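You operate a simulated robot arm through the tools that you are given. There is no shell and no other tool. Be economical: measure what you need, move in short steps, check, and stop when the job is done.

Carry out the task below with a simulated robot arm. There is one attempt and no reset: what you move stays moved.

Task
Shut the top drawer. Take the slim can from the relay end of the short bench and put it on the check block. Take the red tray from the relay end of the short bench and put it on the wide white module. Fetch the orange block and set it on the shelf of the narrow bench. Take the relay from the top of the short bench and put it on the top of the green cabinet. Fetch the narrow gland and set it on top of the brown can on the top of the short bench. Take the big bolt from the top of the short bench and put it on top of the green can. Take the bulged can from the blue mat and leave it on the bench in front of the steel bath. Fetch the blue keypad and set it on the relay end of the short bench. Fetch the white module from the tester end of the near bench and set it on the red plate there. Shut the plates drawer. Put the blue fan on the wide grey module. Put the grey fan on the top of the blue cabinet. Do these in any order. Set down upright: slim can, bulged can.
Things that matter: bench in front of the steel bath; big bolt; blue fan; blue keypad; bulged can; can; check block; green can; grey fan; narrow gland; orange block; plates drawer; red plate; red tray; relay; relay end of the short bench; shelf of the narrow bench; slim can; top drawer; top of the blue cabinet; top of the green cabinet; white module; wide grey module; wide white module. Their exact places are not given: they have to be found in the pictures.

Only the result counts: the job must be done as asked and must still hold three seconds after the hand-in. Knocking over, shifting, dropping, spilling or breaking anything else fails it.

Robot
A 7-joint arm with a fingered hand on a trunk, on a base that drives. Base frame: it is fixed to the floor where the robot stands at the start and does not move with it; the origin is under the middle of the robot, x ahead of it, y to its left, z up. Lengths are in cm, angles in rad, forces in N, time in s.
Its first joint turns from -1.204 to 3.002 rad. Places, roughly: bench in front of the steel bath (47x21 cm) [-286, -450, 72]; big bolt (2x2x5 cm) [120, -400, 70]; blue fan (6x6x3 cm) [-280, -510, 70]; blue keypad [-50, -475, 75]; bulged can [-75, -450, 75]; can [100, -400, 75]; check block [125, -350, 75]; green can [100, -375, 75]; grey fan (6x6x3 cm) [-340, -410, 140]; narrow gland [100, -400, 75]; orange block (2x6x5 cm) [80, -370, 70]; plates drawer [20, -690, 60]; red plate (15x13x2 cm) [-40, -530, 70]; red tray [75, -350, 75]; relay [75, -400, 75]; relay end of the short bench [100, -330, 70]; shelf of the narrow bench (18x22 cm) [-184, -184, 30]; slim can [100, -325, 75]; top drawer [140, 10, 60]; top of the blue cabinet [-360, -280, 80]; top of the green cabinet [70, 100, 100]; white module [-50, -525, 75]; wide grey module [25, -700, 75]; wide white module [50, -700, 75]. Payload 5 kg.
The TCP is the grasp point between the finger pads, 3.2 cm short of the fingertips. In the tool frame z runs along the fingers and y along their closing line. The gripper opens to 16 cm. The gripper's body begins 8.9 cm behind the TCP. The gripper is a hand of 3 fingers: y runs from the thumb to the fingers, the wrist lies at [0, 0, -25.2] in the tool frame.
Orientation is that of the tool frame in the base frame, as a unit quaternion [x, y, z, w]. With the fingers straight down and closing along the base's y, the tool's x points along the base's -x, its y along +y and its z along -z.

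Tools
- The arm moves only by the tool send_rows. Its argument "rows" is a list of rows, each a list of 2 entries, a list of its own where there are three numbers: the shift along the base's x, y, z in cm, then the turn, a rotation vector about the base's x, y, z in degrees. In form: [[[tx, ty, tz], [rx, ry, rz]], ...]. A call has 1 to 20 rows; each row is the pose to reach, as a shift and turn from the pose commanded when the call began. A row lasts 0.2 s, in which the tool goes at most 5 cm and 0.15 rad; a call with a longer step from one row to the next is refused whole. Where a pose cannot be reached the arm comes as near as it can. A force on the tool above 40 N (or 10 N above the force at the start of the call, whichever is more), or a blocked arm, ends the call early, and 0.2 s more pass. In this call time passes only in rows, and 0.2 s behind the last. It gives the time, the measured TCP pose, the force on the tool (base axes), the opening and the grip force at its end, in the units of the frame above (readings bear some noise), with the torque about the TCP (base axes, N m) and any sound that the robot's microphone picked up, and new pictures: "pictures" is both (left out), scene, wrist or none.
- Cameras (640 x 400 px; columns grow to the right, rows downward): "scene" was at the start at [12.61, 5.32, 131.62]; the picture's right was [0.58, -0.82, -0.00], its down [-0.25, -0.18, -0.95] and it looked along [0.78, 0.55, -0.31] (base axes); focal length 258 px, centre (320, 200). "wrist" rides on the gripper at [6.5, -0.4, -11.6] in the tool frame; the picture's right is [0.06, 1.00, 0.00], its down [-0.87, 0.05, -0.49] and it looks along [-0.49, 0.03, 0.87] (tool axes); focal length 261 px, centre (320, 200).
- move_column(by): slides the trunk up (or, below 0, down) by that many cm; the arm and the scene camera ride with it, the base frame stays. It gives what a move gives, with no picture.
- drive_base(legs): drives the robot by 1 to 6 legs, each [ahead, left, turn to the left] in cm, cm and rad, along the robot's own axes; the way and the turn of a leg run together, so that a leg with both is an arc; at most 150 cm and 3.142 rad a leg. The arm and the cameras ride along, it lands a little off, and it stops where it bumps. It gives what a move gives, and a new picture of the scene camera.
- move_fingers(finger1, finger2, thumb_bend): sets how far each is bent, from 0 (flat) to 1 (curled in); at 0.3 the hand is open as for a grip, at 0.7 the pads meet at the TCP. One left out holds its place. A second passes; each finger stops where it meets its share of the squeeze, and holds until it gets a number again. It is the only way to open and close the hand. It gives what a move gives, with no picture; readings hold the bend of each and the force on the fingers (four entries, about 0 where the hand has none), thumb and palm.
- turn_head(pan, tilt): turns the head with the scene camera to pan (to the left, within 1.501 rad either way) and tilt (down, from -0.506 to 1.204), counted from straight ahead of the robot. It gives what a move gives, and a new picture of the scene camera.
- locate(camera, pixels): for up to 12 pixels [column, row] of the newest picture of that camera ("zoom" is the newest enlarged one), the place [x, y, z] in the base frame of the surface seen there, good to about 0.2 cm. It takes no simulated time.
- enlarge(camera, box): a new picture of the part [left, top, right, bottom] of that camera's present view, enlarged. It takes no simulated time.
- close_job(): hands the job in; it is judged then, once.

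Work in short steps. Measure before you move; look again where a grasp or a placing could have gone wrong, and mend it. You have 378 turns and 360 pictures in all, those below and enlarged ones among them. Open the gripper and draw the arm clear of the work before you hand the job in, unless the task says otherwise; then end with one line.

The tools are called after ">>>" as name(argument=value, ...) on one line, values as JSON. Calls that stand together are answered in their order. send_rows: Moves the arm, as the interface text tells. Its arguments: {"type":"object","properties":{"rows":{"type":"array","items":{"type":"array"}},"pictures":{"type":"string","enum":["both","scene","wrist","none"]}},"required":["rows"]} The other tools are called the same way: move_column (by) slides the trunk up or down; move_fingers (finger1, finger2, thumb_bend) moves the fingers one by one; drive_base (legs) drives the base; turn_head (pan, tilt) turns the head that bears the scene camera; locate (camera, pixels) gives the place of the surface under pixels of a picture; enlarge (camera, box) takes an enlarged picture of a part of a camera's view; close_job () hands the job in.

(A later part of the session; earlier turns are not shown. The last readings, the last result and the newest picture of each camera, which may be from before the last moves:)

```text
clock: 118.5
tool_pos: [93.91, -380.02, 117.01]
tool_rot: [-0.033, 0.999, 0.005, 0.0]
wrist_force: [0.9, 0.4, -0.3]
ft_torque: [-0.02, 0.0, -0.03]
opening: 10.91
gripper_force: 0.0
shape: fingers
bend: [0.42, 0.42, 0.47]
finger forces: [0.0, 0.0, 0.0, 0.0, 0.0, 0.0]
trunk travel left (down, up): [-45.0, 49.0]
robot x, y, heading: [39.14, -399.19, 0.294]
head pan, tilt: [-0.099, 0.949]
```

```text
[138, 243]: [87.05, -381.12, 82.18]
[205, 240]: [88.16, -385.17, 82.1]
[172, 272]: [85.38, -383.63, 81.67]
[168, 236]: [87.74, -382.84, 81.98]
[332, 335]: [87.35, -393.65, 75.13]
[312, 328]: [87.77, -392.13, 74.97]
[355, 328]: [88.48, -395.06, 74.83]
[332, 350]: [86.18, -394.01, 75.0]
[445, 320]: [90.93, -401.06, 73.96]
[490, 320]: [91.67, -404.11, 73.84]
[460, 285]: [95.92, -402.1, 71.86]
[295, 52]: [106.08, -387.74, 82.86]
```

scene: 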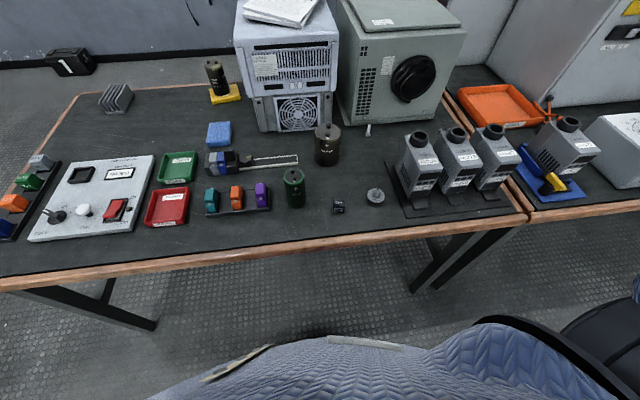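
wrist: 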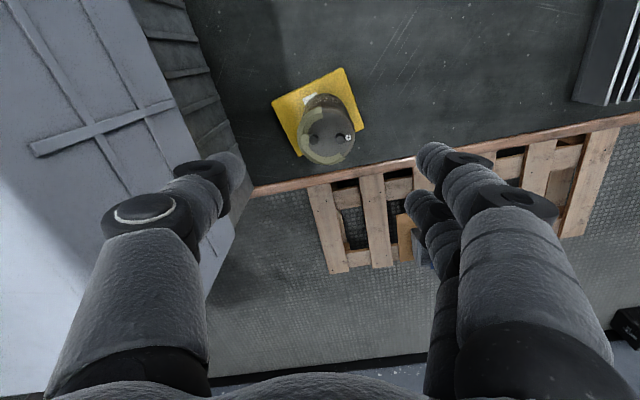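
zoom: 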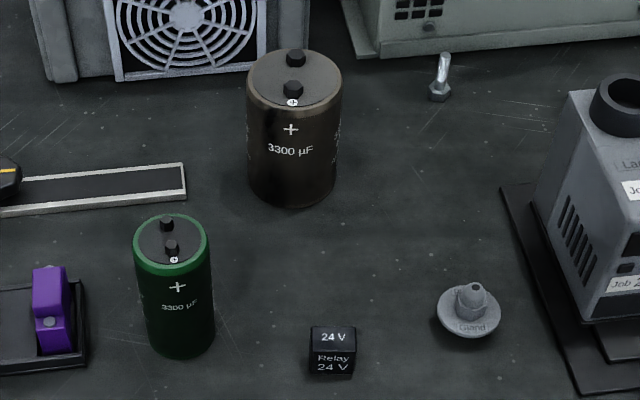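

Check neighbours around the gland: the grey unit corner and mat edge.

>>> locate(camera="zoom", pixels=[[582, 318], [575, 300], [540, 205], [503, 190], [600, 90], [578, 392], [570, 250], [585, 110]])

>>> move_fingers(finger1=0.5, finger2=0.5, thumb_bend=0.5)

>>> send_rows(rows=[[[-0.3, -4, -2], [-0.6, 0, 0]], [[-0.6, -8, -4], [-0.6, 0, 0]], [[-0.9, -12, -6], [-0.6, 0, 0]], [[-1.2, -16, -8], [-0.6, 0, 0]], [[-1.5, -20, -10], [-0.6, 0, 0]], [[-1.8, -22.5, -14], [-0.6, 0, 0]], [[-1.8, -22.5, -18], [-0.6, 0, 0]], [[-1.8, -22.5, -22], [-0.6, 0, 0]], [[-1.8, -22.5, -26], [-0.6, 0, 0]]])

```text
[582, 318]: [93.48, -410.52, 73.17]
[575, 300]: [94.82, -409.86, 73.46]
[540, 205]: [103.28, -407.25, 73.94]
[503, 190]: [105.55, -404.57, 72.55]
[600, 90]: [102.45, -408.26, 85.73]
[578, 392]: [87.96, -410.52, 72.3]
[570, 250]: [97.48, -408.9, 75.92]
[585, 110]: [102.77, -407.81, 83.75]
```

```text
clock: 119.5
tool_pos: [93.98, -380.04, 117.05]
tool_rot: [-0.033, 0.999, 0.005, 0.0]
wrist_force: [-0.4, -0.2, -0.5]
ft_torque: [0.02, -0.05, 0.04]
opening: 8.78
gripper_force: 0.0
shape: fingers
bend: [0.5, 0.5, 0.5]
finger forces: [0.1, 0.0, 0.1, 0.0, 0.1, 0.0]
trunk travel left (down, up): [-45.0, 49.0]
robot x, y, heading: [39.58, -398.93, 0.295]
head pan, tilt: [-0.099, 0.949]
```

```text
clock: 121.5
tool_pos: [92.13, -402.74, 90.89]
tool_rot: [-0.033, 0.999, -0.001, 0.0]
wrist_force: [0.3, -0.6, -0.3]
ft_torque: [-0.05, 0.02, 0.02]
opening: 8.78
gripper_force: 0.0
shape: fingers
bend: [0.5, 0.5, 0.5]
finger forces: [0.0, 0.0, 0.1, 0.0, 0.1, 0.0]
trunk travel left (down, up): [-45.0, 49.0]
robot x, y, heading: [39.27, -398.83, 0.292]
head pan, tilt: [-0.099, 0.949]
```

scene: 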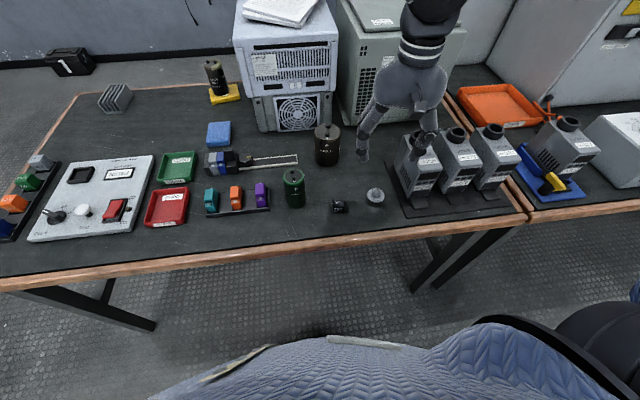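
wrist: 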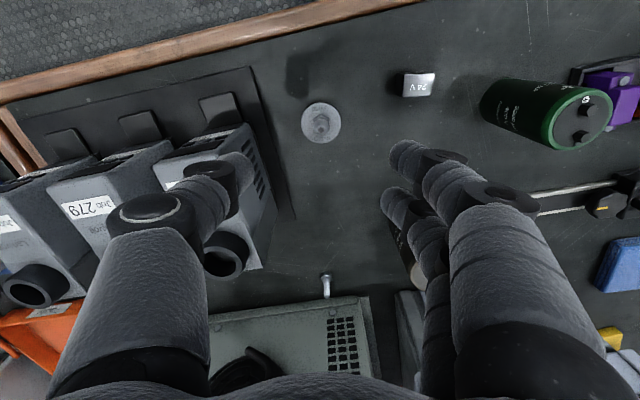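

The thumb would hit the grey unit in this yaw; I raise a little and turn the hand -77° so it closes along the bench's cross direction.

>>> send_rows(rows=[[[0, 0.1, 2], [0, 0, 0]], [[0, 0.1, 5], [0, 0, -7.7]], [[0, 0.1, 5], [0, 0, -15.4]], [[0, 0.1, 5], [0, 0, -23.1]], [[0, 0.1, 5], [0, 0, -30.8]], [[0, 0.1, 5], [0, 0, -38.5]], [[0, 0.1, 5], [0, 0, -46.2]], [[0, 0.1, 5], [0, 0, -53.9]], [[0, 0.1, 5], [0, 0, -61.6]], [[0, 0.1, 5], [0, 0, -69.3]], [[0, 0.1, 3], [0, 0, -77]], [[0, 0.1, 0], [0, 0, -77]]])

```text
clock: 124.1
tool_pos: [96.88, -410.64, 92.02]
tool_rot: [0.596, 0.803, 0.003, -0.002]
wrist_force: [0.3, -2.4, -0.5]
ft_torque: [0.28, 0.07, -0.01]
opening: 8.73
gripper_force: 0.0
shape: fingers
bend: [0.5, 0.5, 0.5]
finger forces: [0.0, 0.1, 0.1, 0.1, 0.1, 0.1]
out of reach, approached as far as the arm can: row 10, 11, 12
trunk travel left (down, up): [-45.0, 49.0]
robot x, y, heading: [39.32, -398.92, 0.292]
head pan, tilt: [-0.099, 0.949]
```

scene: 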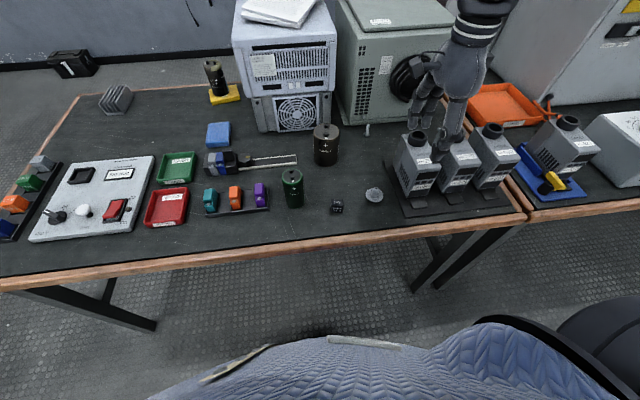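
wrist: 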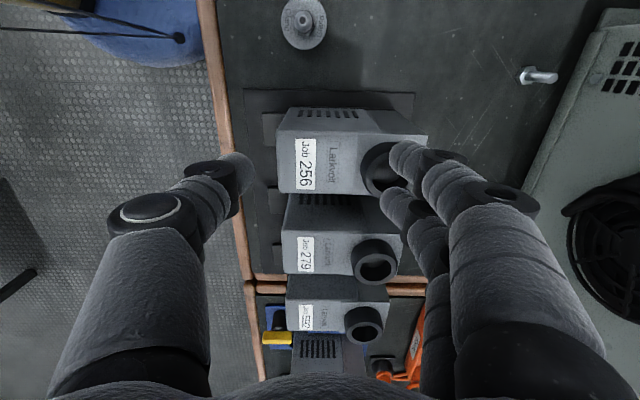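

The wrist limit made the arm drift toward the grey units (light 2.4 N touch). I raise and back out to a 45° yaw, which is reachable and clears the unit too.

>>> send_rows(rows=[[[0, 0, 5], [0, 0, 0]], [[0, 0, 8], [0, 0, 7]], [[0, 0, 8], [0, 0, 14]], [[0, 0, 8], [0, 0, 21]], [[0, 0, 8], [0, 0, 28]], [[0, 0, 8], [0, 0, 28]]])

```text
clock: 125.5
tool_pos: [96.89, -410.08, 100.51]
tool_rot: [0.383, 0.924, 0.0, 0.0]
wrist_force: [0.7, -0.4, -0.1]
ft_torque: [0.0, 0.0, 0.01]
opening: 8.73
gripper_force: 0.1
shape: fingers
bend: [0.5, 0.5, 0.5]
finger forces: [0.0, 0.0, 0.1, 0.1, 0.0, 0.0]
trunk travel left (down, up): [-45.0, 49.0]
robot x, y, heading: [39.48, -398.74, 0.29]
head pan, tilt: [-0.099, 0.949]
```

scene: 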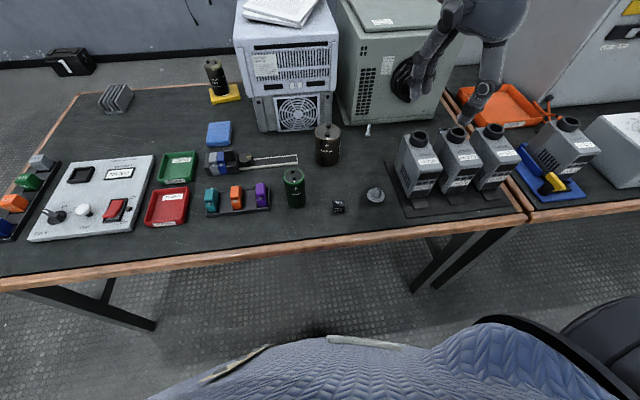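
wrist: 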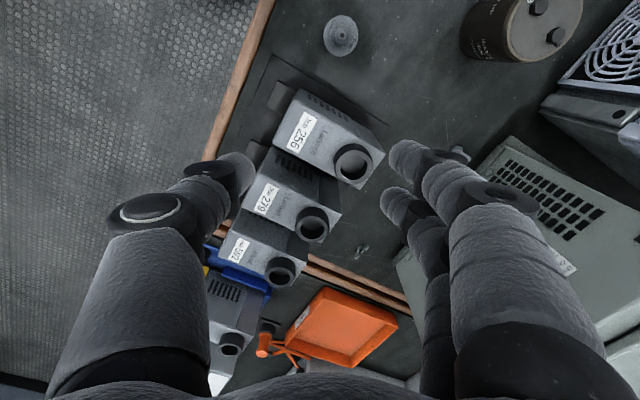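

Units unmoved. Shift over the gland at yaw 45° and descend to z 84.

>>> send_rows(rows=[[[-2.4, 3.8, 0], [0, 0, 0]], [[-4.8, 7.6, 0], [0, 0, 0]], [[-4.8, 7.6, -5], [0, 0, 0]], [[-4.8, 7.6, -10], [0, 0, 0]], [[-4.8, 7.6, -15], [0, 0, 0]]], pictures="wrist")

```text
clock: 126.7
tool_pos: [91.89, -402.7, 85.34]
tool_rot: [0.385, 0.923, 0.0, -0.001]
wrist_force: [-0.4, -0.1, -0.2]
ft_torque: [0.01, 0.02, -0.02]
opening: 8.74
gripper_force: 0.1
shape: fingers
bend: [0.5, 0.5, 0.5]
finger forces: [0.0, 0.0, 0.1, 0.1, 0.0, 0.1]
trunk travel left (down, up): [-45.0, 49.0]
robot x, y, heading: [39.54, -399.05, 0.29]
head pan, tilt: [-0.099, 0.949]
```

wrist: 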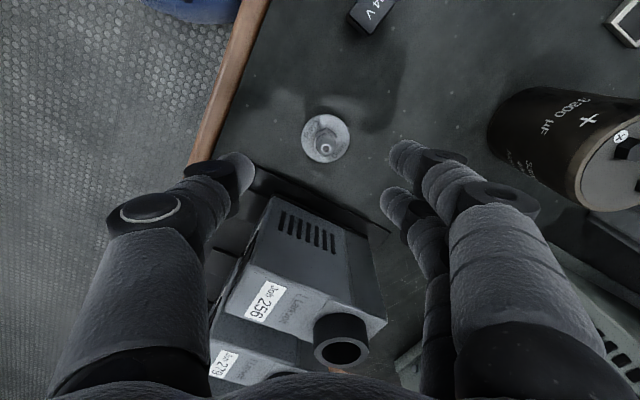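

Gland centred (+0.35 in x,y). Descend to z 76.

>>> send_rows(rows=[[[0.3, 0.3, -3], [0, 0, 0]], [[0.3, 0.3, -6], [0, 0, 0]], [[0.3, 0.3, -8], [0, 0, 0]], [[0.3, 0.3, -9.3], [0, 0, 0]]], pictures="wrist")

>>> move_fingers(finger1=0.7, finger2=0.7, thumb_bend=0.7)

```text
clock: 127.7
tool_pos: [92.34, -402.07, 76.3]
tool_rot: [0.385, 0.923, 0.0, 0.0]
wrist_force: [-0.5, 0.2, -0.3]
ft_torque: [0.04, -0.04, 0.02]
opening: 8.73
gripper_force: 0.1
shape: fingers
bend: [0.5, 0.5, 0.5]
finger forces: [0.0, 0.0, 0.0, 0.0, 0.1, 0.1]
trunk travel left (down, up): [-45.0, 49.0]
robot x, y, heading: [39.56, -399.0, 0.291]
head pan, tilt: [-0.099, 0.949]
```

wrist: 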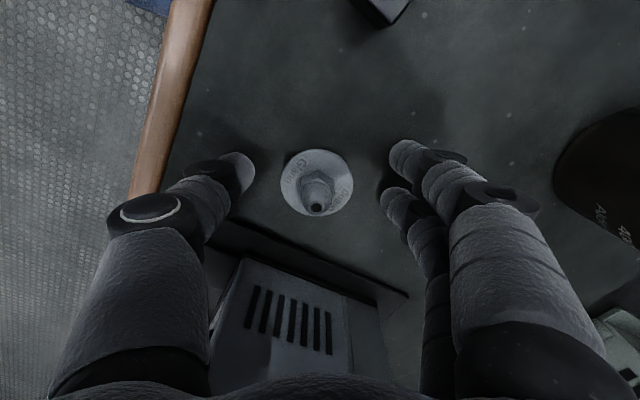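

```text
clock: 128.7
tool_pos: [92.16, -402.12, 76.28]
tool_rot: [0.384, 0.923, 0.0, 0.0]
wrist_force: [0.0, 0.4, -0.3]
ft_torque: [-0.02, -0.03, 0.0]
opening: 3.86
gripper_force: 15.9
shape: fingers
bend: [0.64, 0.61, 0.65]
finger forces: [6.8, 9.4, 0.1, 0.0, 15.1, 0.0]
trunk travel left (down, up): [-45.0, 49.0]
robot x, y, heading: [39.69, -399.04, 0.296]
head pan, tilt: [-0.099, 0.949]
```

Gripped at 3.9 cm (flange). Lift to z 90.

>>> send_rows(rows=[[[0, 0, 2], [0, 0, 0]], [[0, 0, 6], [0, 0, 0]], [[0, 0, 10], [0, 0, 0]], [[0, 0, 15], [0, 0, 0]], [[0, 0, 18], [0, 0, 0]]])

```text
clock: 129.9
tool_pos: [92.1, -402.16, 94.06]
tool_rot: [0.385, 0.923, 0.0, 0.0]
wrist_force: [0.7, 0.2, -0.7]
ft_torque: [0.03, -0.04, -0.01]
opening: 3.84
gripper_force: 15.8
shape: fingers
bend: [0.64, 0.61, 0.65]
finger forces: [6.6, 9.4, 0.1, 0.1, 15.0, 0.0]
trunk travel left (down, up): [-45.0, 49.0]
robot x, y, heading: [39.4, -399.15, 0.286]
head pan, tilt: [-0.099, 0.949]
```

scene: 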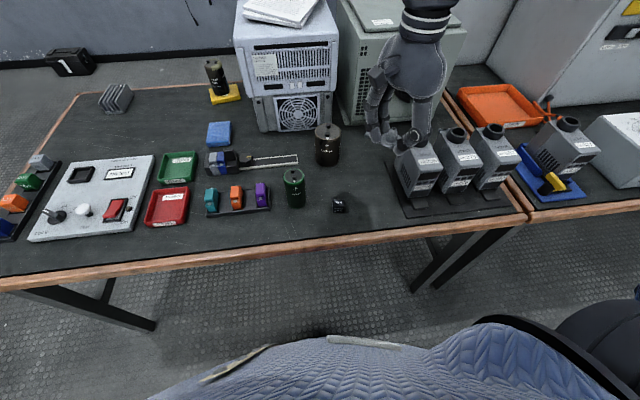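
wrist: 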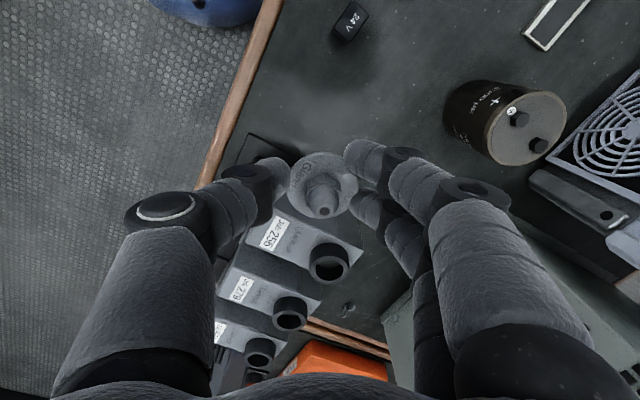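

Held level. Locate brown can's top and terminals from the wrist view.

>>> locate(camera="wrist", pixels=[[490, 140], [564, 118], [535, 95], [515, 162], [518, 118], [538, 146], [528, 130], [323, 180], [300, 175], [345, 175]])

>>> enlarge(camera="wrist", box=[430, 60, 600, 190])

```text
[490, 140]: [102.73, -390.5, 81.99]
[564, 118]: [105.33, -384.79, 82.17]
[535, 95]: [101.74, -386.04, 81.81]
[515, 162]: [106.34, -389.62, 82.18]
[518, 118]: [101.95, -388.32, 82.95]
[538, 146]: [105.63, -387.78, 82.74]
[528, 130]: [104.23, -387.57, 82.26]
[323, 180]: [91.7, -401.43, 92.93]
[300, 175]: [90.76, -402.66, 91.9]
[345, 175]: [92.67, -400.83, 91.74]
```

```text
3.08 times, centred on (515, 125) of wrist
```

zoom: 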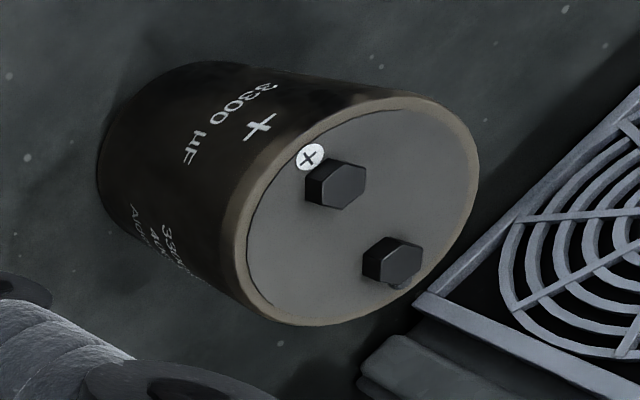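

Terminals' midpoint ≈(103.75,-387.9), tops z 82.95. Move the gland over it and lower to just above.

>>> send_rows(rows=[[[2.9, 3.5, 0], [0, 0, 0]], [[5.8, 7.1, 0], [0, 0, 0]], [[8.7, 10.6, 0], [0, 0, 0]], [[11.6, 14.1, 0], [0, 0, 0]], [[11.6, 14.1, -3], [0, 0, 0]], [[11.6, 14.1, -5.5], [0, 0, 0]]])

```text
clock: 131.3
tool_pos: [104.11, -387.89, 88.57]
tool_rot: [0.384, 0.923, -0.001, 0.0]
wrist_force: [0.4, 0.2, -0.7]
ft_torque: [0.0, 0.02, 0.02]
opening: 3.81
gripper_force: 15.5
shape: fingers
bend: [0.64, 0.61, 0.65]
finger forces: [6.6, 9.4, 0.0, 0.0, 14.9, 0.0]
trunk travel left (down, up): [-45.0, 49.0]
robot x, y, heading: [39.59, -398.79, 0.288]
head pan, tilt: [-0.099, 0.949]
```

scene: 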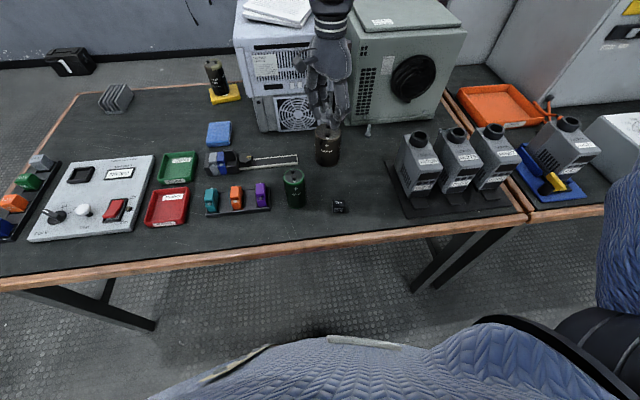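
wrist: 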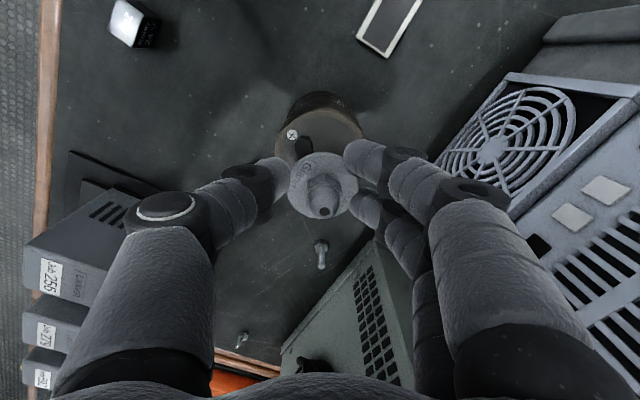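

Measure the rim points from here to confirm centring.

>>> locate(camera="wrist", pixels=[[279, 138], [360, 132], [322, 112], [303, 148], [303, 140], [295, 180], [350, 180], [322, 178], [322, 212]])

>>> enlarge(camera="wrist", box=[250, 80, 400, 230])

```text
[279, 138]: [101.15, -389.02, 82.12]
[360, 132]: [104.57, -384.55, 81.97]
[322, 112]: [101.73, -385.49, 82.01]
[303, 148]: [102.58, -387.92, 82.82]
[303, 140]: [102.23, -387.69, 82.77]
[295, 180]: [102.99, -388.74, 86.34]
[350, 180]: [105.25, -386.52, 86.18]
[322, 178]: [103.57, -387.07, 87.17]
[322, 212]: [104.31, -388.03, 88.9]
```

```text
2.67 times, centred on (325, 155) of wrist
```

zoom: 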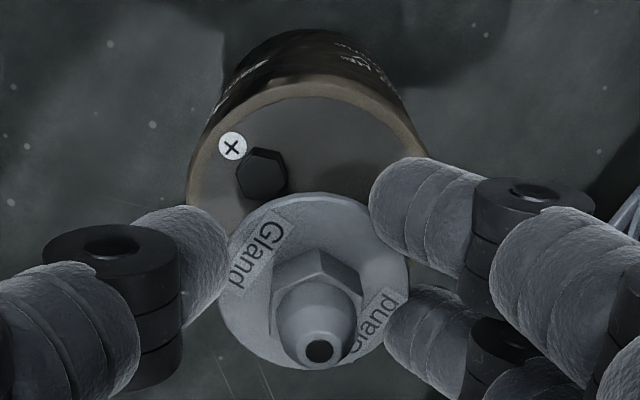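

Gland centre ≈(104.4,-387.9) vs can centre (104.0,-387.75): shift (-0.4,+0.15) and lower to contact.

>>> send_rows(rows=[[[-0.4, 0.15, 0], [0, 0, 0]], [[-0.4, 0.15, -0.6], [0, 0, 0]], [[-0.4, 0.15, -1], [0, 0, 0]], [[-0.4, 0.15, -1.3], [0, 0, 0]]], pictures="wrist")

```text
clock: 132.3
tool_pos: [103.5, -387.79, 87.29]
tool_rot: [0.385, 0.923, 0.0, 0.0]
wrist_force: [-0.6, -0.4, -0.3]
ft_torque: [0.0, 0.04, -0.03]
opening: 3.84
gripper_force: 15.5
shape: fingers
bend: [0.64, 0.61, 0.65]
finger forces: [6.6, 9.5, 0.0, 0.1, 14.9, 0.0]
trunk travel left (down, up): [-45.0, 49.0]
robot x, y, heading: [39.29, -398.8, 0.292]
head pan, tilt: [-0.099, 0.949]
```

wrist: 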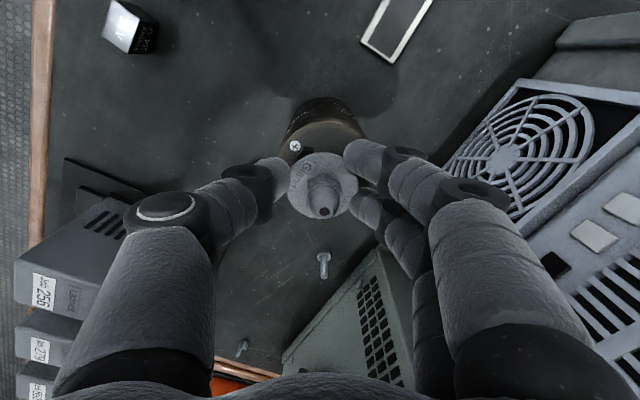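

Not clearly in contact; lower in 0.15 steps.

>>> send_rows(rows=[[[0.1, 0, -0.15], [0, 0, 0]], [[0.1, 0, -0.3], [0, 0, 0]], [[0.1, 0, -0.3], [0, 0, 0]]], pictures="none")

```text
clock: 133.1
tool_pos: [103.48, -387.67, 87.14]
tool_rot: [0.385, 0.923, 0.0, 0.0]
wrist_force: [0.1, -0.4, 0.2]
ft_torque: [0.0, 0.0, -0.03]
opening: 3.8
gripper_force: 15.8
shape: fingers
bend: [0.64, 0.61, 0.65]
finger forces: [6.6, 9.6, 0.0, 0.0, 14.8, 0.0]
trunk travel left (down, up): [-45.0, 49.0]
robot x, y, heading: [39.31, -399.02, 0.292]
head pan, tilt: [-0.099, 0.949]
```

Continue lowering until a clear push.

>>> send_rows(rows=[[[0, 0, -0.2], [0, 0, 0]], [[0, 0, -0.4], [0, 0, 0]], [[0, 0, -0.4], [0, 0, 0]]], pictures="wrist")

>>> enlarge(camera="wrist", box=[250, 80, 400, 230])

>>> enlarge(camera="scene", box=[280, 50, 380, 180])

```text
clock: 133.9
tool_pos: [103.54, -387.85, 86.67]
tool_rot: [0.384, 0.923, 0.0, 0.0]
wrist_force: [1.0, 1.0, -0.3]
ft_torque: [-0.01, 0.01, 0.0]
opening: 3.82
gripper_force: 15.5
shape: fingers
bend: [0.64, 0.61, 0.65]
finger forces: [6.6, 9.5, 0.1, 0.0, 14.9, 0.0]
trunk travel left (down, up): [-45.0, 49.0]
robot x, y, heading: [39.46, -399.12, 0.289]
head pan, tilt: [-0.099, 0.949]
```

wrist: 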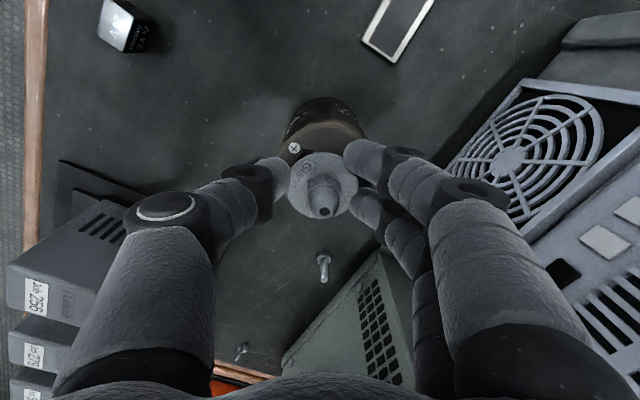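

```text
2.67 times, centred on (325, 155) of wrist
```

zoom: 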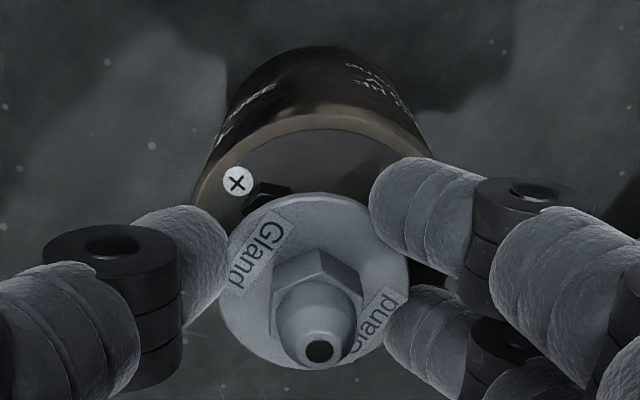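

```text
3.08 times, centred on (330, 115) of scene
```

zoom: 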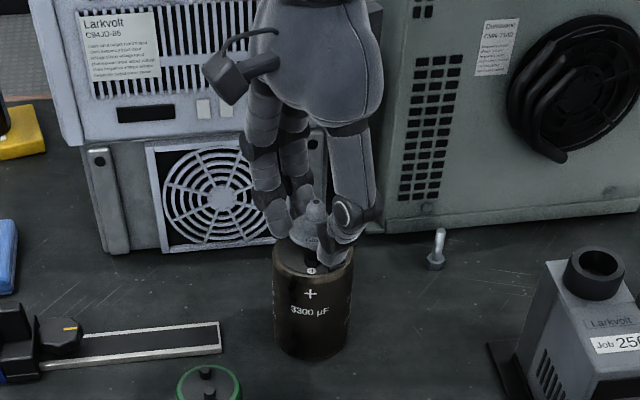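

No contact yet; maybe the gland has a thinner stem that fits between the terminals. Keep lowering gently.

>>> send_rows(rows=[[[0.1, 0.1, -0.2], [0, 0, 0]], [[0.1, 0.1, -0.4], [0, 0, 0]], [[0.1, 0.1, -0.4], [0, 0, 0]]], pictures="none")

```text
clock: 134.7
tool_pos: [103.84, -387.71, 86.25]
tool_rot: [0.383, 0.924, 0.0, 0.0]
wrist_force: [0.1, -0.6, -0.1]
ft_torque: [-0.02, 0.01, -0.01]
opening: 3.82
gripper_force: 15.6
shape: fingers
bend: [0.64, 0.61, 0.65]
finger forces: [6.5, 9.6, 0.0, 0.0, 14.8, 0.0]
trunk travel left (down, up): [-45.0, 49.0]
robot x, y, heading: [39.24, -398.9, 0.294]
head pan, tilt: [-0.099, 0.949]
```

>>> send_rows(rows=[[[0, 0, -0.2], [0, 0, 0]], [[0, 0, -0.4], [0, 0, 0]], [[0, 0, -0.4], [0, 0, 0]]], pictures="none")

>>> enlarge(camera="scene", box=[300, 90, 360, 150])

```text
clock: 135.5
tool_pos: [103.73, -387.66, 86.06]
tool_rot: [0.385, 0.923, 0.001, 0.0]
wrist_force: [-0.2, 0.4, 8.0]
ft_torque: [0.02, -0.04, -0.03]
opening: 3.83
gripper_force: 16.2
shape: fingers
bend: [0.65, 0.61, 0.65]
finger forces: [7.2, 10.2, 0.0, 0.0, 16.1, 0.0]
trunk travel left (down, up): [-45.0, 49.0]
robot x, y, heading: [39.34, -399.01, 0.293]
head pan, tilt: [-0.099, 0.949]
```

```text
6.67 times, centred on (330, 120) of scene
```

zoom: 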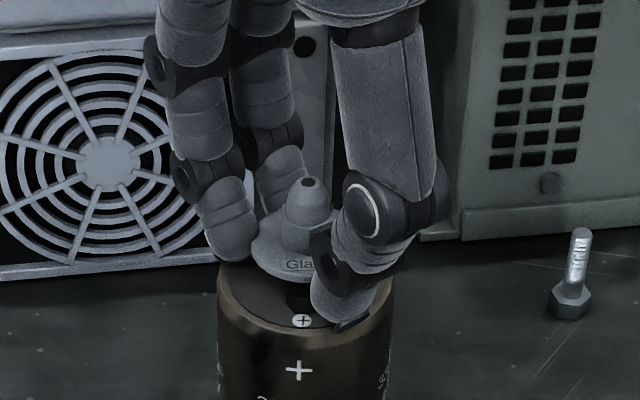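

8 N contact; the flange sits on the terminals. Release slightly and lift.

>>> move_fingers(finger1=0.52, finger2=0.52, thumb_bend=0.54)

>>> enlarge(camera="scene", box=[300, 90, 360, 150])

```text
clock: 136.5
tool_pos: [103.79, -387.68, 85.98]
tool_rot: [0.384, 0.924, 0.0, -0.001]
wrist_force: [-0.4, 0.2, -0.5]
ft_torque: [0.0, 0.0, 0.0]
opening: 7.43
gripper_force: 0.1
shape: fingers
bend: [0.52, 0.52, 0.54]
finger forces: [0.1, 0.0, 0.0, 0.1, 0.0, 0.0]
trunk travel left (down, up): [-45.0, 49.0]
robot x, y, heading: [39.56, -398.55, 0.291]
head pan, tilt: [-0.099, 0.949]
```

```text
6.67 times, centred on (330, 120) of scene
```

zoom: 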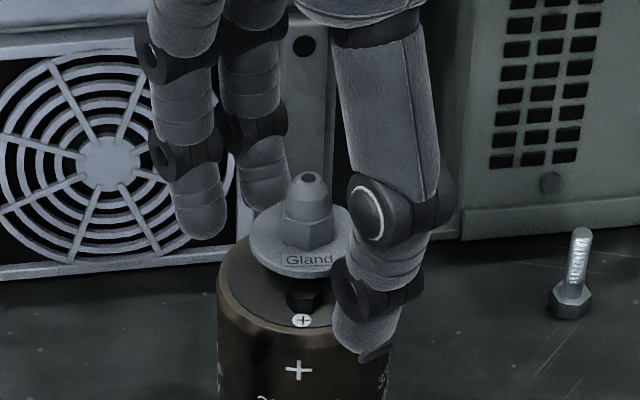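

Gland stands level on the brown can. Lift away and look at bolt and green can.

>>> send_rows(rows=[[[0, 0, 2], [0, 0, 0]], [[0, 0, 5], [0, 0, 0]], [[0, 0, 9], [0, 0, 0]], [[0, 0, 13], [0, 0, 0]]], pictures="wrist")

>>> enlarge(camera="scene", box=[270, 155, 320, 215])

>>> locate(camera="zoom", pixels=[[300, 130], [280, 90], [300, 85], [320, 130], [320, 90], [310, 60]])

```text
clock: 137.5
tool_pos: [103.81, -388.1, 99.3]
tool_rot: [0.385, 0.923, 0.0, -0.001]
wrist_force: [0.3, -0.9, -0.2]
ft_torque: [0.0, -0.03, -0.01]
opening: 7.47
gripper_force: 0.1
shape: fingers
bend: [0.52, 0.52, 0.54]
finger forces: [0.1, 0.0, 0.0, 0.0, 0.1, 0.0]
trunk travel left (down, up): [-45.0, 49.0]
robot x, y, heading: [38.83, -398.98, 0.292]
head pan, tilt: [-0.099, 0.949]
```

wrist: 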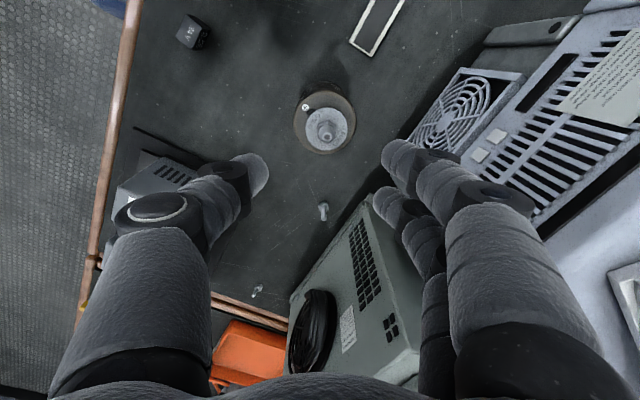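

```text
6.67 times, centred on (295, 185) of scene
```

zoom: 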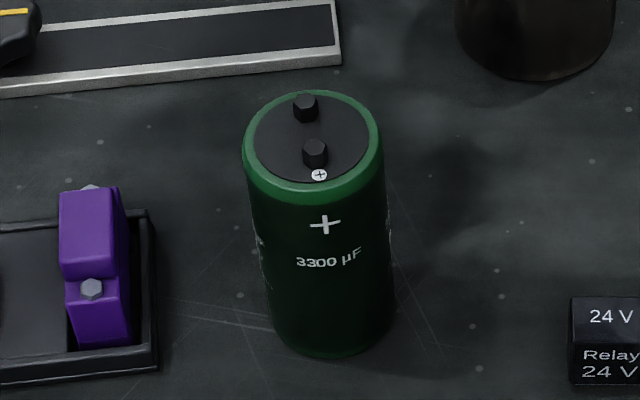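

```text
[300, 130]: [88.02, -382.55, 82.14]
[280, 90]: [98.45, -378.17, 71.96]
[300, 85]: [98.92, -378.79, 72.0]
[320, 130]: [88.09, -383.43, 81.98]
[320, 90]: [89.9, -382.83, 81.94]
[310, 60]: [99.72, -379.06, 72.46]
```

Terminals are close enough (±0.9 cm) to carry the bolt's head. Measure bolt and the grey oven's front wall.

>>> enlarge(camera="scene", box=[310, 60, 410, 150])

>>> locate(camera="zoom", pixels=[[325, 310], [328, 288], [320, 328], [250, 240], [330, 262], [450, 262], [560, 240], [220, 100], [480, 150], [200, 200]])

```text
4.44 times, centred on (360, 105) of scene
```

zoom: 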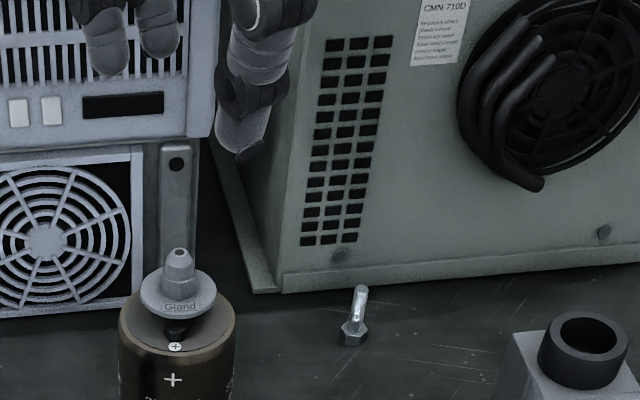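

```text
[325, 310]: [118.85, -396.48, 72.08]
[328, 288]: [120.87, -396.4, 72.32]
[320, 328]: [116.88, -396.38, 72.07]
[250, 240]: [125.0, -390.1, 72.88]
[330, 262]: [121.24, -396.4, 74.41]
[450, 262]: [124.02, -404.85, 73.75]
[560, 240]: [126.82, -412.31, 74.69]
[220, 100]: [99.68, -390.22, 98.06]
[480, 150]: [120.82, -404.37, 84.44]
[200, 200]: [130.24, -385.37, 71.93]
```

Bolt at (115.85,-398.5), oven wall 6 cm behind it. Rotate hand to close along y and move over the bolt.

>>> send_rows(rows=[[[0, 0, 1], [0, 0, 7.2]], [[2, -2, 1], [0, 0, 14.4]], [[4.5, -4.2, 1], [0, 0, 21.6]], [[7, -6.3, 1], [0, 0, 28.8]], [[9.5, -8.4, 1], [0, 0, 36]], [[12, -10.4, 1], [0, 0, 43]]], pictures="none")

>>> send_rows(rows=[[[0, 0, -2], [0, -7.5, 0]], [[0, 0, -6], [0, -15, 0]], [[0, 0, -10], [0, -15, 0]], [[0, 0, -12], [0, -15, 0]]])

```text
clock: 138.9
tool_pos: [115.97, -398.45, 99.9]
tool_rot: [0.018, 1.0, 0.0, -0.001]
wrist_force: [0.6, 0.5, -0.2]
ft_torque: [0.03, 0.0, 0.02]
opening: 7.5
gripper_force: 0.1
shape: fingers
bend: [0.52, 0.52, 0.54]
finger forces: [0.1, 0.1, 0.0, 0.1, 0.1, 0.0]
trunk travel left (down, up): [-45.0, 49.0]
robot x, y, heading: [39.47, -399.11, 0.295]
head pan, tilt: [-0.099, 0.949]
```

```text
clock: 139.9
tool_pos: [115.79, -397.96, 87.93]
tool_rot: [0.019, 0.991, 0.003, 0.131]
wrist_force: [-0.2, 0.1, 0.5]
ft_torque: [0.02, 0.04, -0.03]
opening: 7.48
gripper_force: 0.1
shape: fingers
bend: [0.52, 0.52, 0.54]
finger forces: [0.0, 0.0, 0.0, 0.1, 0.0, 0.1]
trunk travel left (down, up): [-45.0, 49.0]
robot x, y, heading: [39.74, -399.06, 0.293]
head pan, tilt: [-0.099, 0.949]
```

scene: 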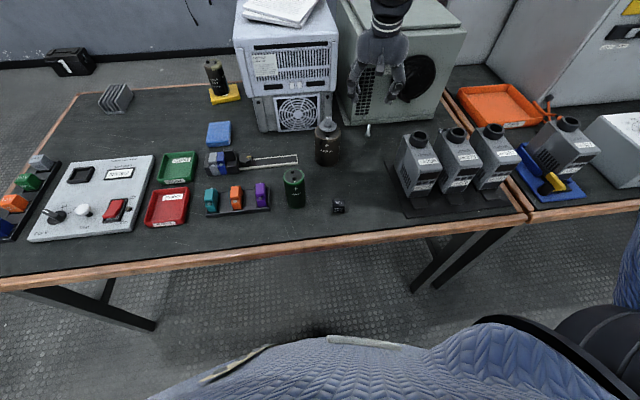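
wrist: 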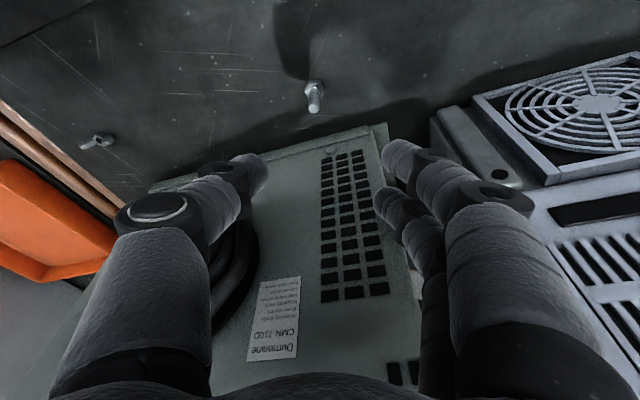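

Descend to TCP (115.4,-398.4,76.9).

>>> send_rows(rows=[[[-0.3, -0.4, -4], [0, 0, 0]], [[-0.4, -0.4, -8], [0, 0, 0]], [[-0.4, -0.4, -11], [0, 0, 0]]])

```text
clock: 140.7
tool_pos: [115.52, -398.31, 76.83]
tool_rot: [0.019, 0.991, 0.003, 0.131]
wrist_force: [0.8, -0.7, -1.4]
ft_torque: [0.02, 0.02, 0.03]
opening: 7.45
gripper_force: 0.1
shape: fingers
bend: [0.52, 0.52, 0.54]
finger forces: [0.0, 0.1, 0.0, 0.0, 0.1, 0.1]
trunk travel left (down, up): [-45.0, 49.0]
robot x, y, heading: [39.48, -398.76, 0.29]
head pan, tilt: [-0.099, 0.949]
```

scene: 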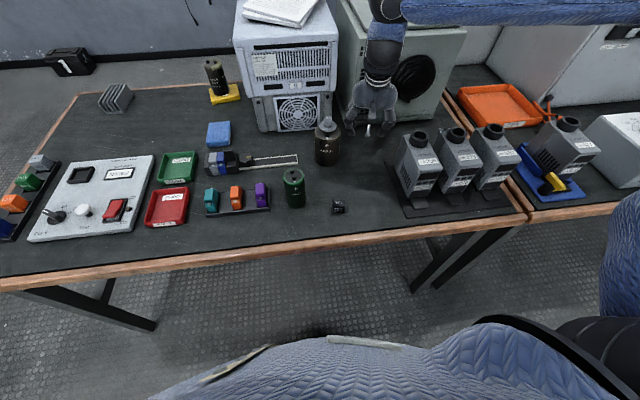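
wrist: 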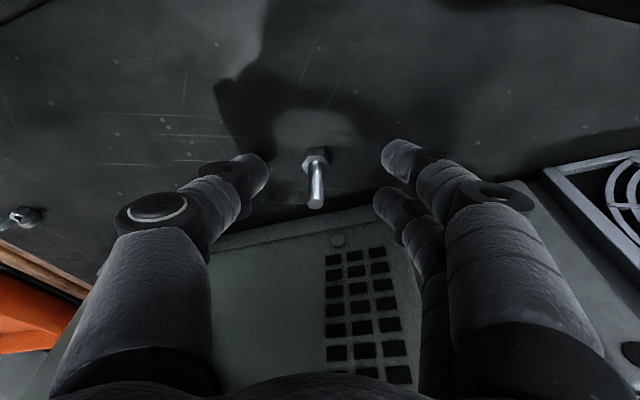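

Bolt is between the fingers. Close.

>>> move_fingers(finger1=0.75, finger2=0.75, thumb_bend=0.7)

>>> enlarge(camera="wrist", box=[220, 100, 440, 260])

```text
clock: 141.7
tool_pos: [115.51, -398.34, 76.86]
tool_rot: [0.019, 0.991, 0.003, 0.131]
wrist_force: [0.1, 0.1, 0.6]
ft_torque: [0.01, 0.01, 0.01]
opening: 0.77
gripper_force: 4.5
shape: fingers
bend: [0.75, 0.73, 0.69]
finger forces: [0.0, 5.2, 0.0, 0.0, 4.8, 0.0]
trunk travel left (down, up): [-45.0, 49.0]
robot x, y, heading: [39.56, -399.4, 0.289]
head pan, tilt: [-0.099, 0.949]
```

```text
2.50 times, centred on (330, 180) of wrist
```

zoom: 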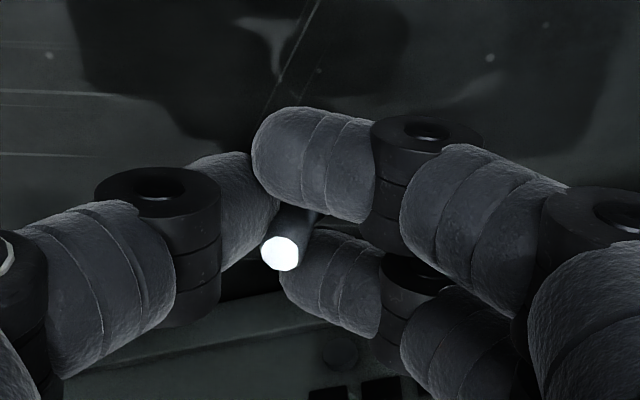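

Only a light pinch (5 N). Squeeze more.

>>> move_fingers(finger1=0.8, finger2=0.85, thumb_bend=0.85)

>>> enlarge(camera="wrist", box=[220, 100, 440, 260])

```text
clock: 142.7
tool_pos: [115.35, -398.24, 76.87]
tool_rot: [0.019, 0.991, 0.002, 0.131]
wrist_force: [-0.3, -0.3, 0.2]
ft_torque: [-0.02, -0.01, 0.0]
opening: 0.27
gripper_force: 19.8
shape: fingers
bend: [0.79, 0.77, 0.75]
finger forces: [0.1, 14.4, 0.0, 0.0, 26.1, 0.1]
trunk travel left (down, up): [-45.0, 49.0]
robot x, y, heading: [39.46, -399.05, 0.293]
head pan, tilt: [-0.099, 0.949]
```

```text
2.50 times, centred on (330, 180) of wrist
```

zoom: 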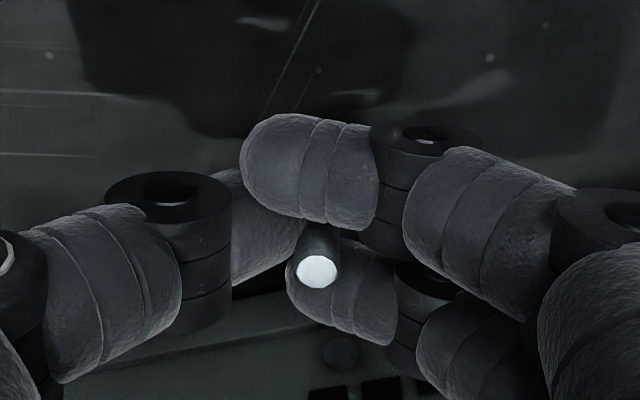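

Lift and inspect the bolt's attitude.

>>> send_rows(rows=[[[0, 0, 2], [0, 0, 0]], [[-1, 0, 6], [0, 0, 0]], [[-3, 0, 10], [0, 0, 0]], [[-5, 0, 14], [0, 0, 0]]])

>>> enlarge(camera="scene", box=[330, 40, 420, 130])

>>> enlarge(camera="wrist", box=[220, 100, 440, 260])

```text
clock: 143.7
tool_pos: [110.27, -398.54, 91.04]
tool_rot: [0.02, 0.991, 0.003, 0.131]
wrist_force: [0.3, -0.3, -0.5]
ft_torque: [-0.01, -0.01, -0.02]
opening: 0.26
gripper_force: 20.3
shape: fingers
bend: [0.79, 0.77, 0.75]
finger forces: [0.0, 14.2, 0.0, 0.0, 25.7, 0.1]
trunk travel left (down, up): [-45.0, 49.0]
robot x, y, heading: [39.79, -399.05, 0.293]
head pan, tilt: [-0.099, 0.949]
```

scene: 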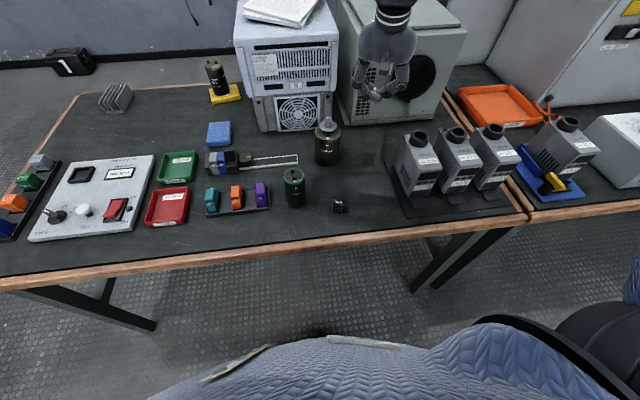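
wrist: 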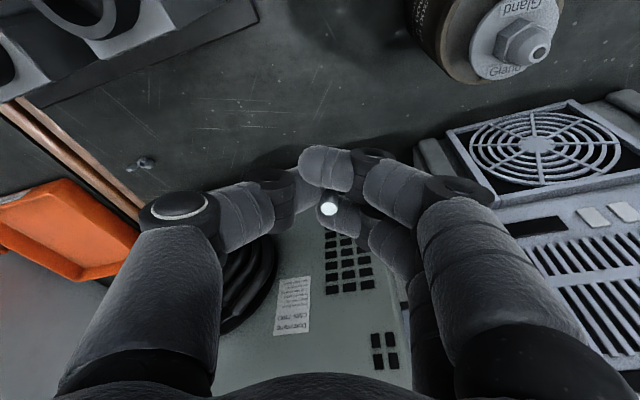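

```text
4.44 times, centred on (375, 85) of scene
```

zoom: 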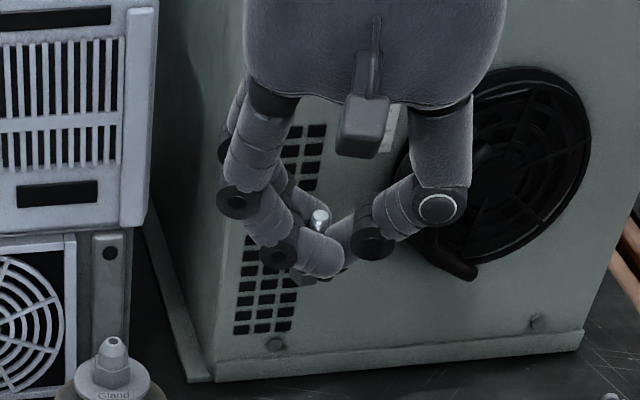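

```text
2.50 times, centred on (330, 180) of wrist
```

zoom: 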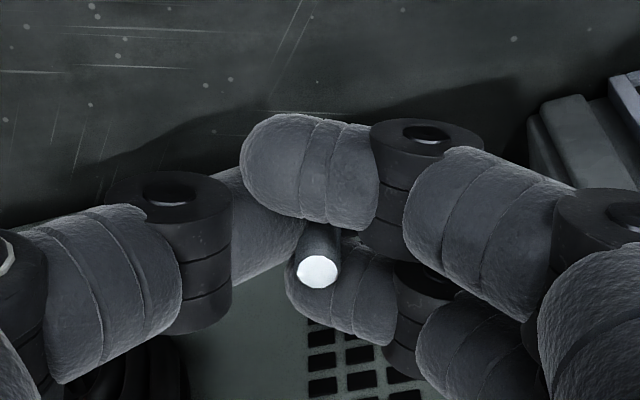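

Locate bolt top and head to estimate tilt.

>>> enlarge(camera="scene", box=[355, 75, 395, 110])

>>> locate(camera="wrist", pixels=[[329, 208], [329, 195], [328, 203]])

```text
11.43 times, centred on (375, 92) of scene
```

zoom: 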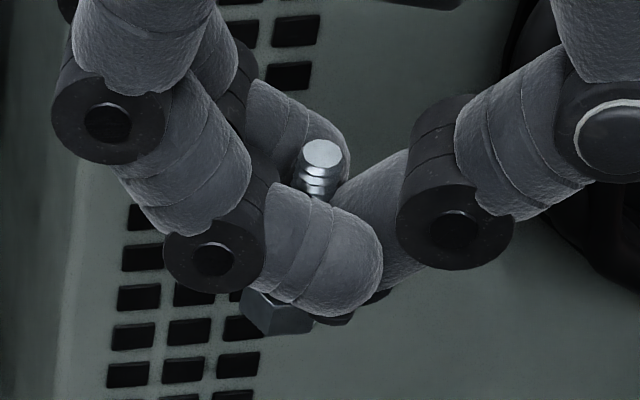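

```text
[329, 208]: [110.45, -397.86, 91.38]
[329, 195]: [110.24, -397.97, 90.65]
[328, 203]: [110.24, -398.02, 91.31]
```

>>> locate(camera="zoom", pixels=[[320, 152], [275, 310], [255, 310], [295, 322], [278, 330], [318, 185]])

```text
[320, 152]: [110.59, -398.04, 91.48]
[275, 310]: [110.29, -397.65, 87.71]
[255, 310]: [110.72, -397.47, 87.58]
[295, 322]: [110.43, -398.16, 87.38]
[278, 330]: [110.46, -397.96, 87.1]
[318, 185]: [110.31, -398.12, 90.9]
```

Bolt leans ~11° with the hand tilt; turn the hand +11° about y, moving toward the green can at safe height.

>>> send_rows(rows=[[[-2, 1, 3], [0, 5.5, 0]], [[-5, 4, 4], [0, 11, 0]], [[-8, 7, 4], [0, 11, 0]], [[-11, 9, 4], [0, 11, 0]], [[-14, 10, 4], [0, 11, 0]], [[-16, 10, 4], [0, 11, 0]]])

>>> enlarge(camera="scene", box=[290, 60, 370, 130])

```text
clock: 145.1
tool_pos: [94.21, -388.28, 95.14]
tool_rot: [0.02, 0.999, 0.001, 0.035]
wrist_force: [-0.1, 0.0, -0.2]
ft_torque: [0.01, 0.0, 0.02]
opening: 0.26
gripper_force: 19.4
shape: fingers
bend: [0.79, 0.77, 0.75]
finger forces: [0.0, 13.7, 0.0, 0.0, 25.2, 0.0]
trunk travel left (down, up): [-45.0, 49.0]
robot x, y, heading: [39.29, -398.99, 0.289]
head pan, tilt: [-0.099, 0.949]
```

scene: 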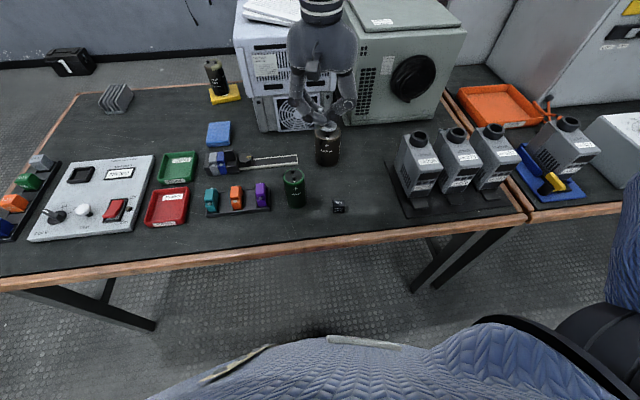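
wrist: 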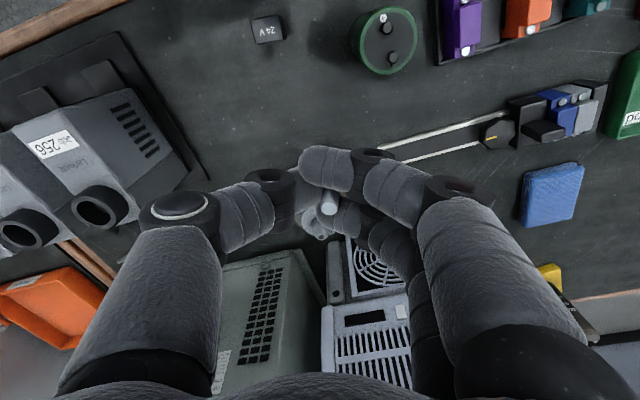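

```text
5.71 times, centred on (330, 95) of scene
```

zoom: 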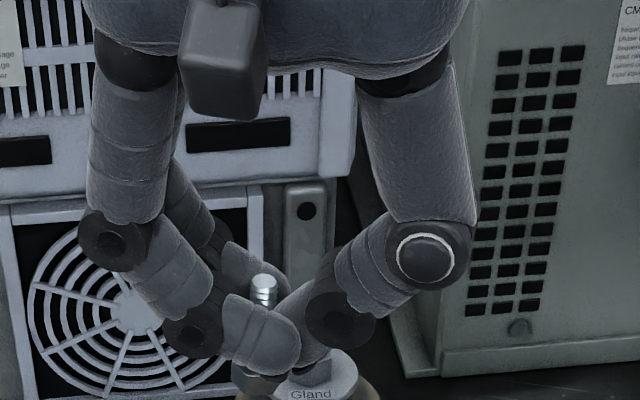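

Measure the green can top from the wrist view, and bolt top/head from a close enlargement.

>>> locate(camera="wrist", pixels=[[386, 28], [390, 58], [362, 42], [416, 40], [388, 12], [390, 72], [329, 208], [329, 200]])

>>> enlarge(camera="scene", box=[305, 95, 345, 130])

>>> locate(camera="zoom", pixels=[[305, 178], [300, 330], [250, 335], [270, 345], [290, 355], [320, 350]])

```text
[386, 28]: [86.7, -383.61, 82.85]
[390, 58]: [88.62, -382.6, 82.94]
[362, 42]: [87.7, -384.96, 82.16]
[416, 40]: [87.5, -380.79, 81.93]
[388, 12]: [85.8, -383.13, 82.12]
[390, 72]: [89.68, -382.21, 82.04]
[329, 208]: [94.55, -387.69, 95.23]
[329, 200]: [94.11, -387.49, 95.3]
```

```text
11.43 times, centred on (325, 112) of scene
```

zoom: 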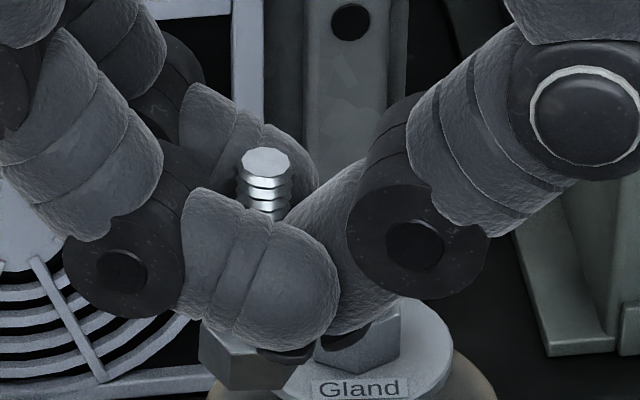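

```text
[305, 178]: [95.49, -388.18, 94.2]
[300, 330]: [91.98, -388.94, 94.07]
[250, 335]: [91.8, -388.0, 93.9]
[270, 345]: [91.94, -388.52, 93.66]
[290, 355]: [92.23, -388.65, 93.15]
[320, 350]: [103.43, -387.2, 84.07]
```

>>> locate(camera="zoom", pixels=[[265, 162], [235, 362], [215, 350], [255, 375], [280, 372], [235, 385], [300, 358], [240, 345]])

```text
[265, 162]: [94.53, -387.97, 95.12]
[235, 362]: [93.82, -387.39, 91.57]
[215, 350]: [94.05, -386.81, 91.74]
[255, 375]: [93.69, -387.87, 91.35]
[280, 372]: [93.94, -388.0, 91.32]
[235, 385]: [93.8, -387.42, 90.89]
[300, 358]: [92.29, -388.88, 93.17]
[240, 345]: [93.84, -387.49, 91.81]
```

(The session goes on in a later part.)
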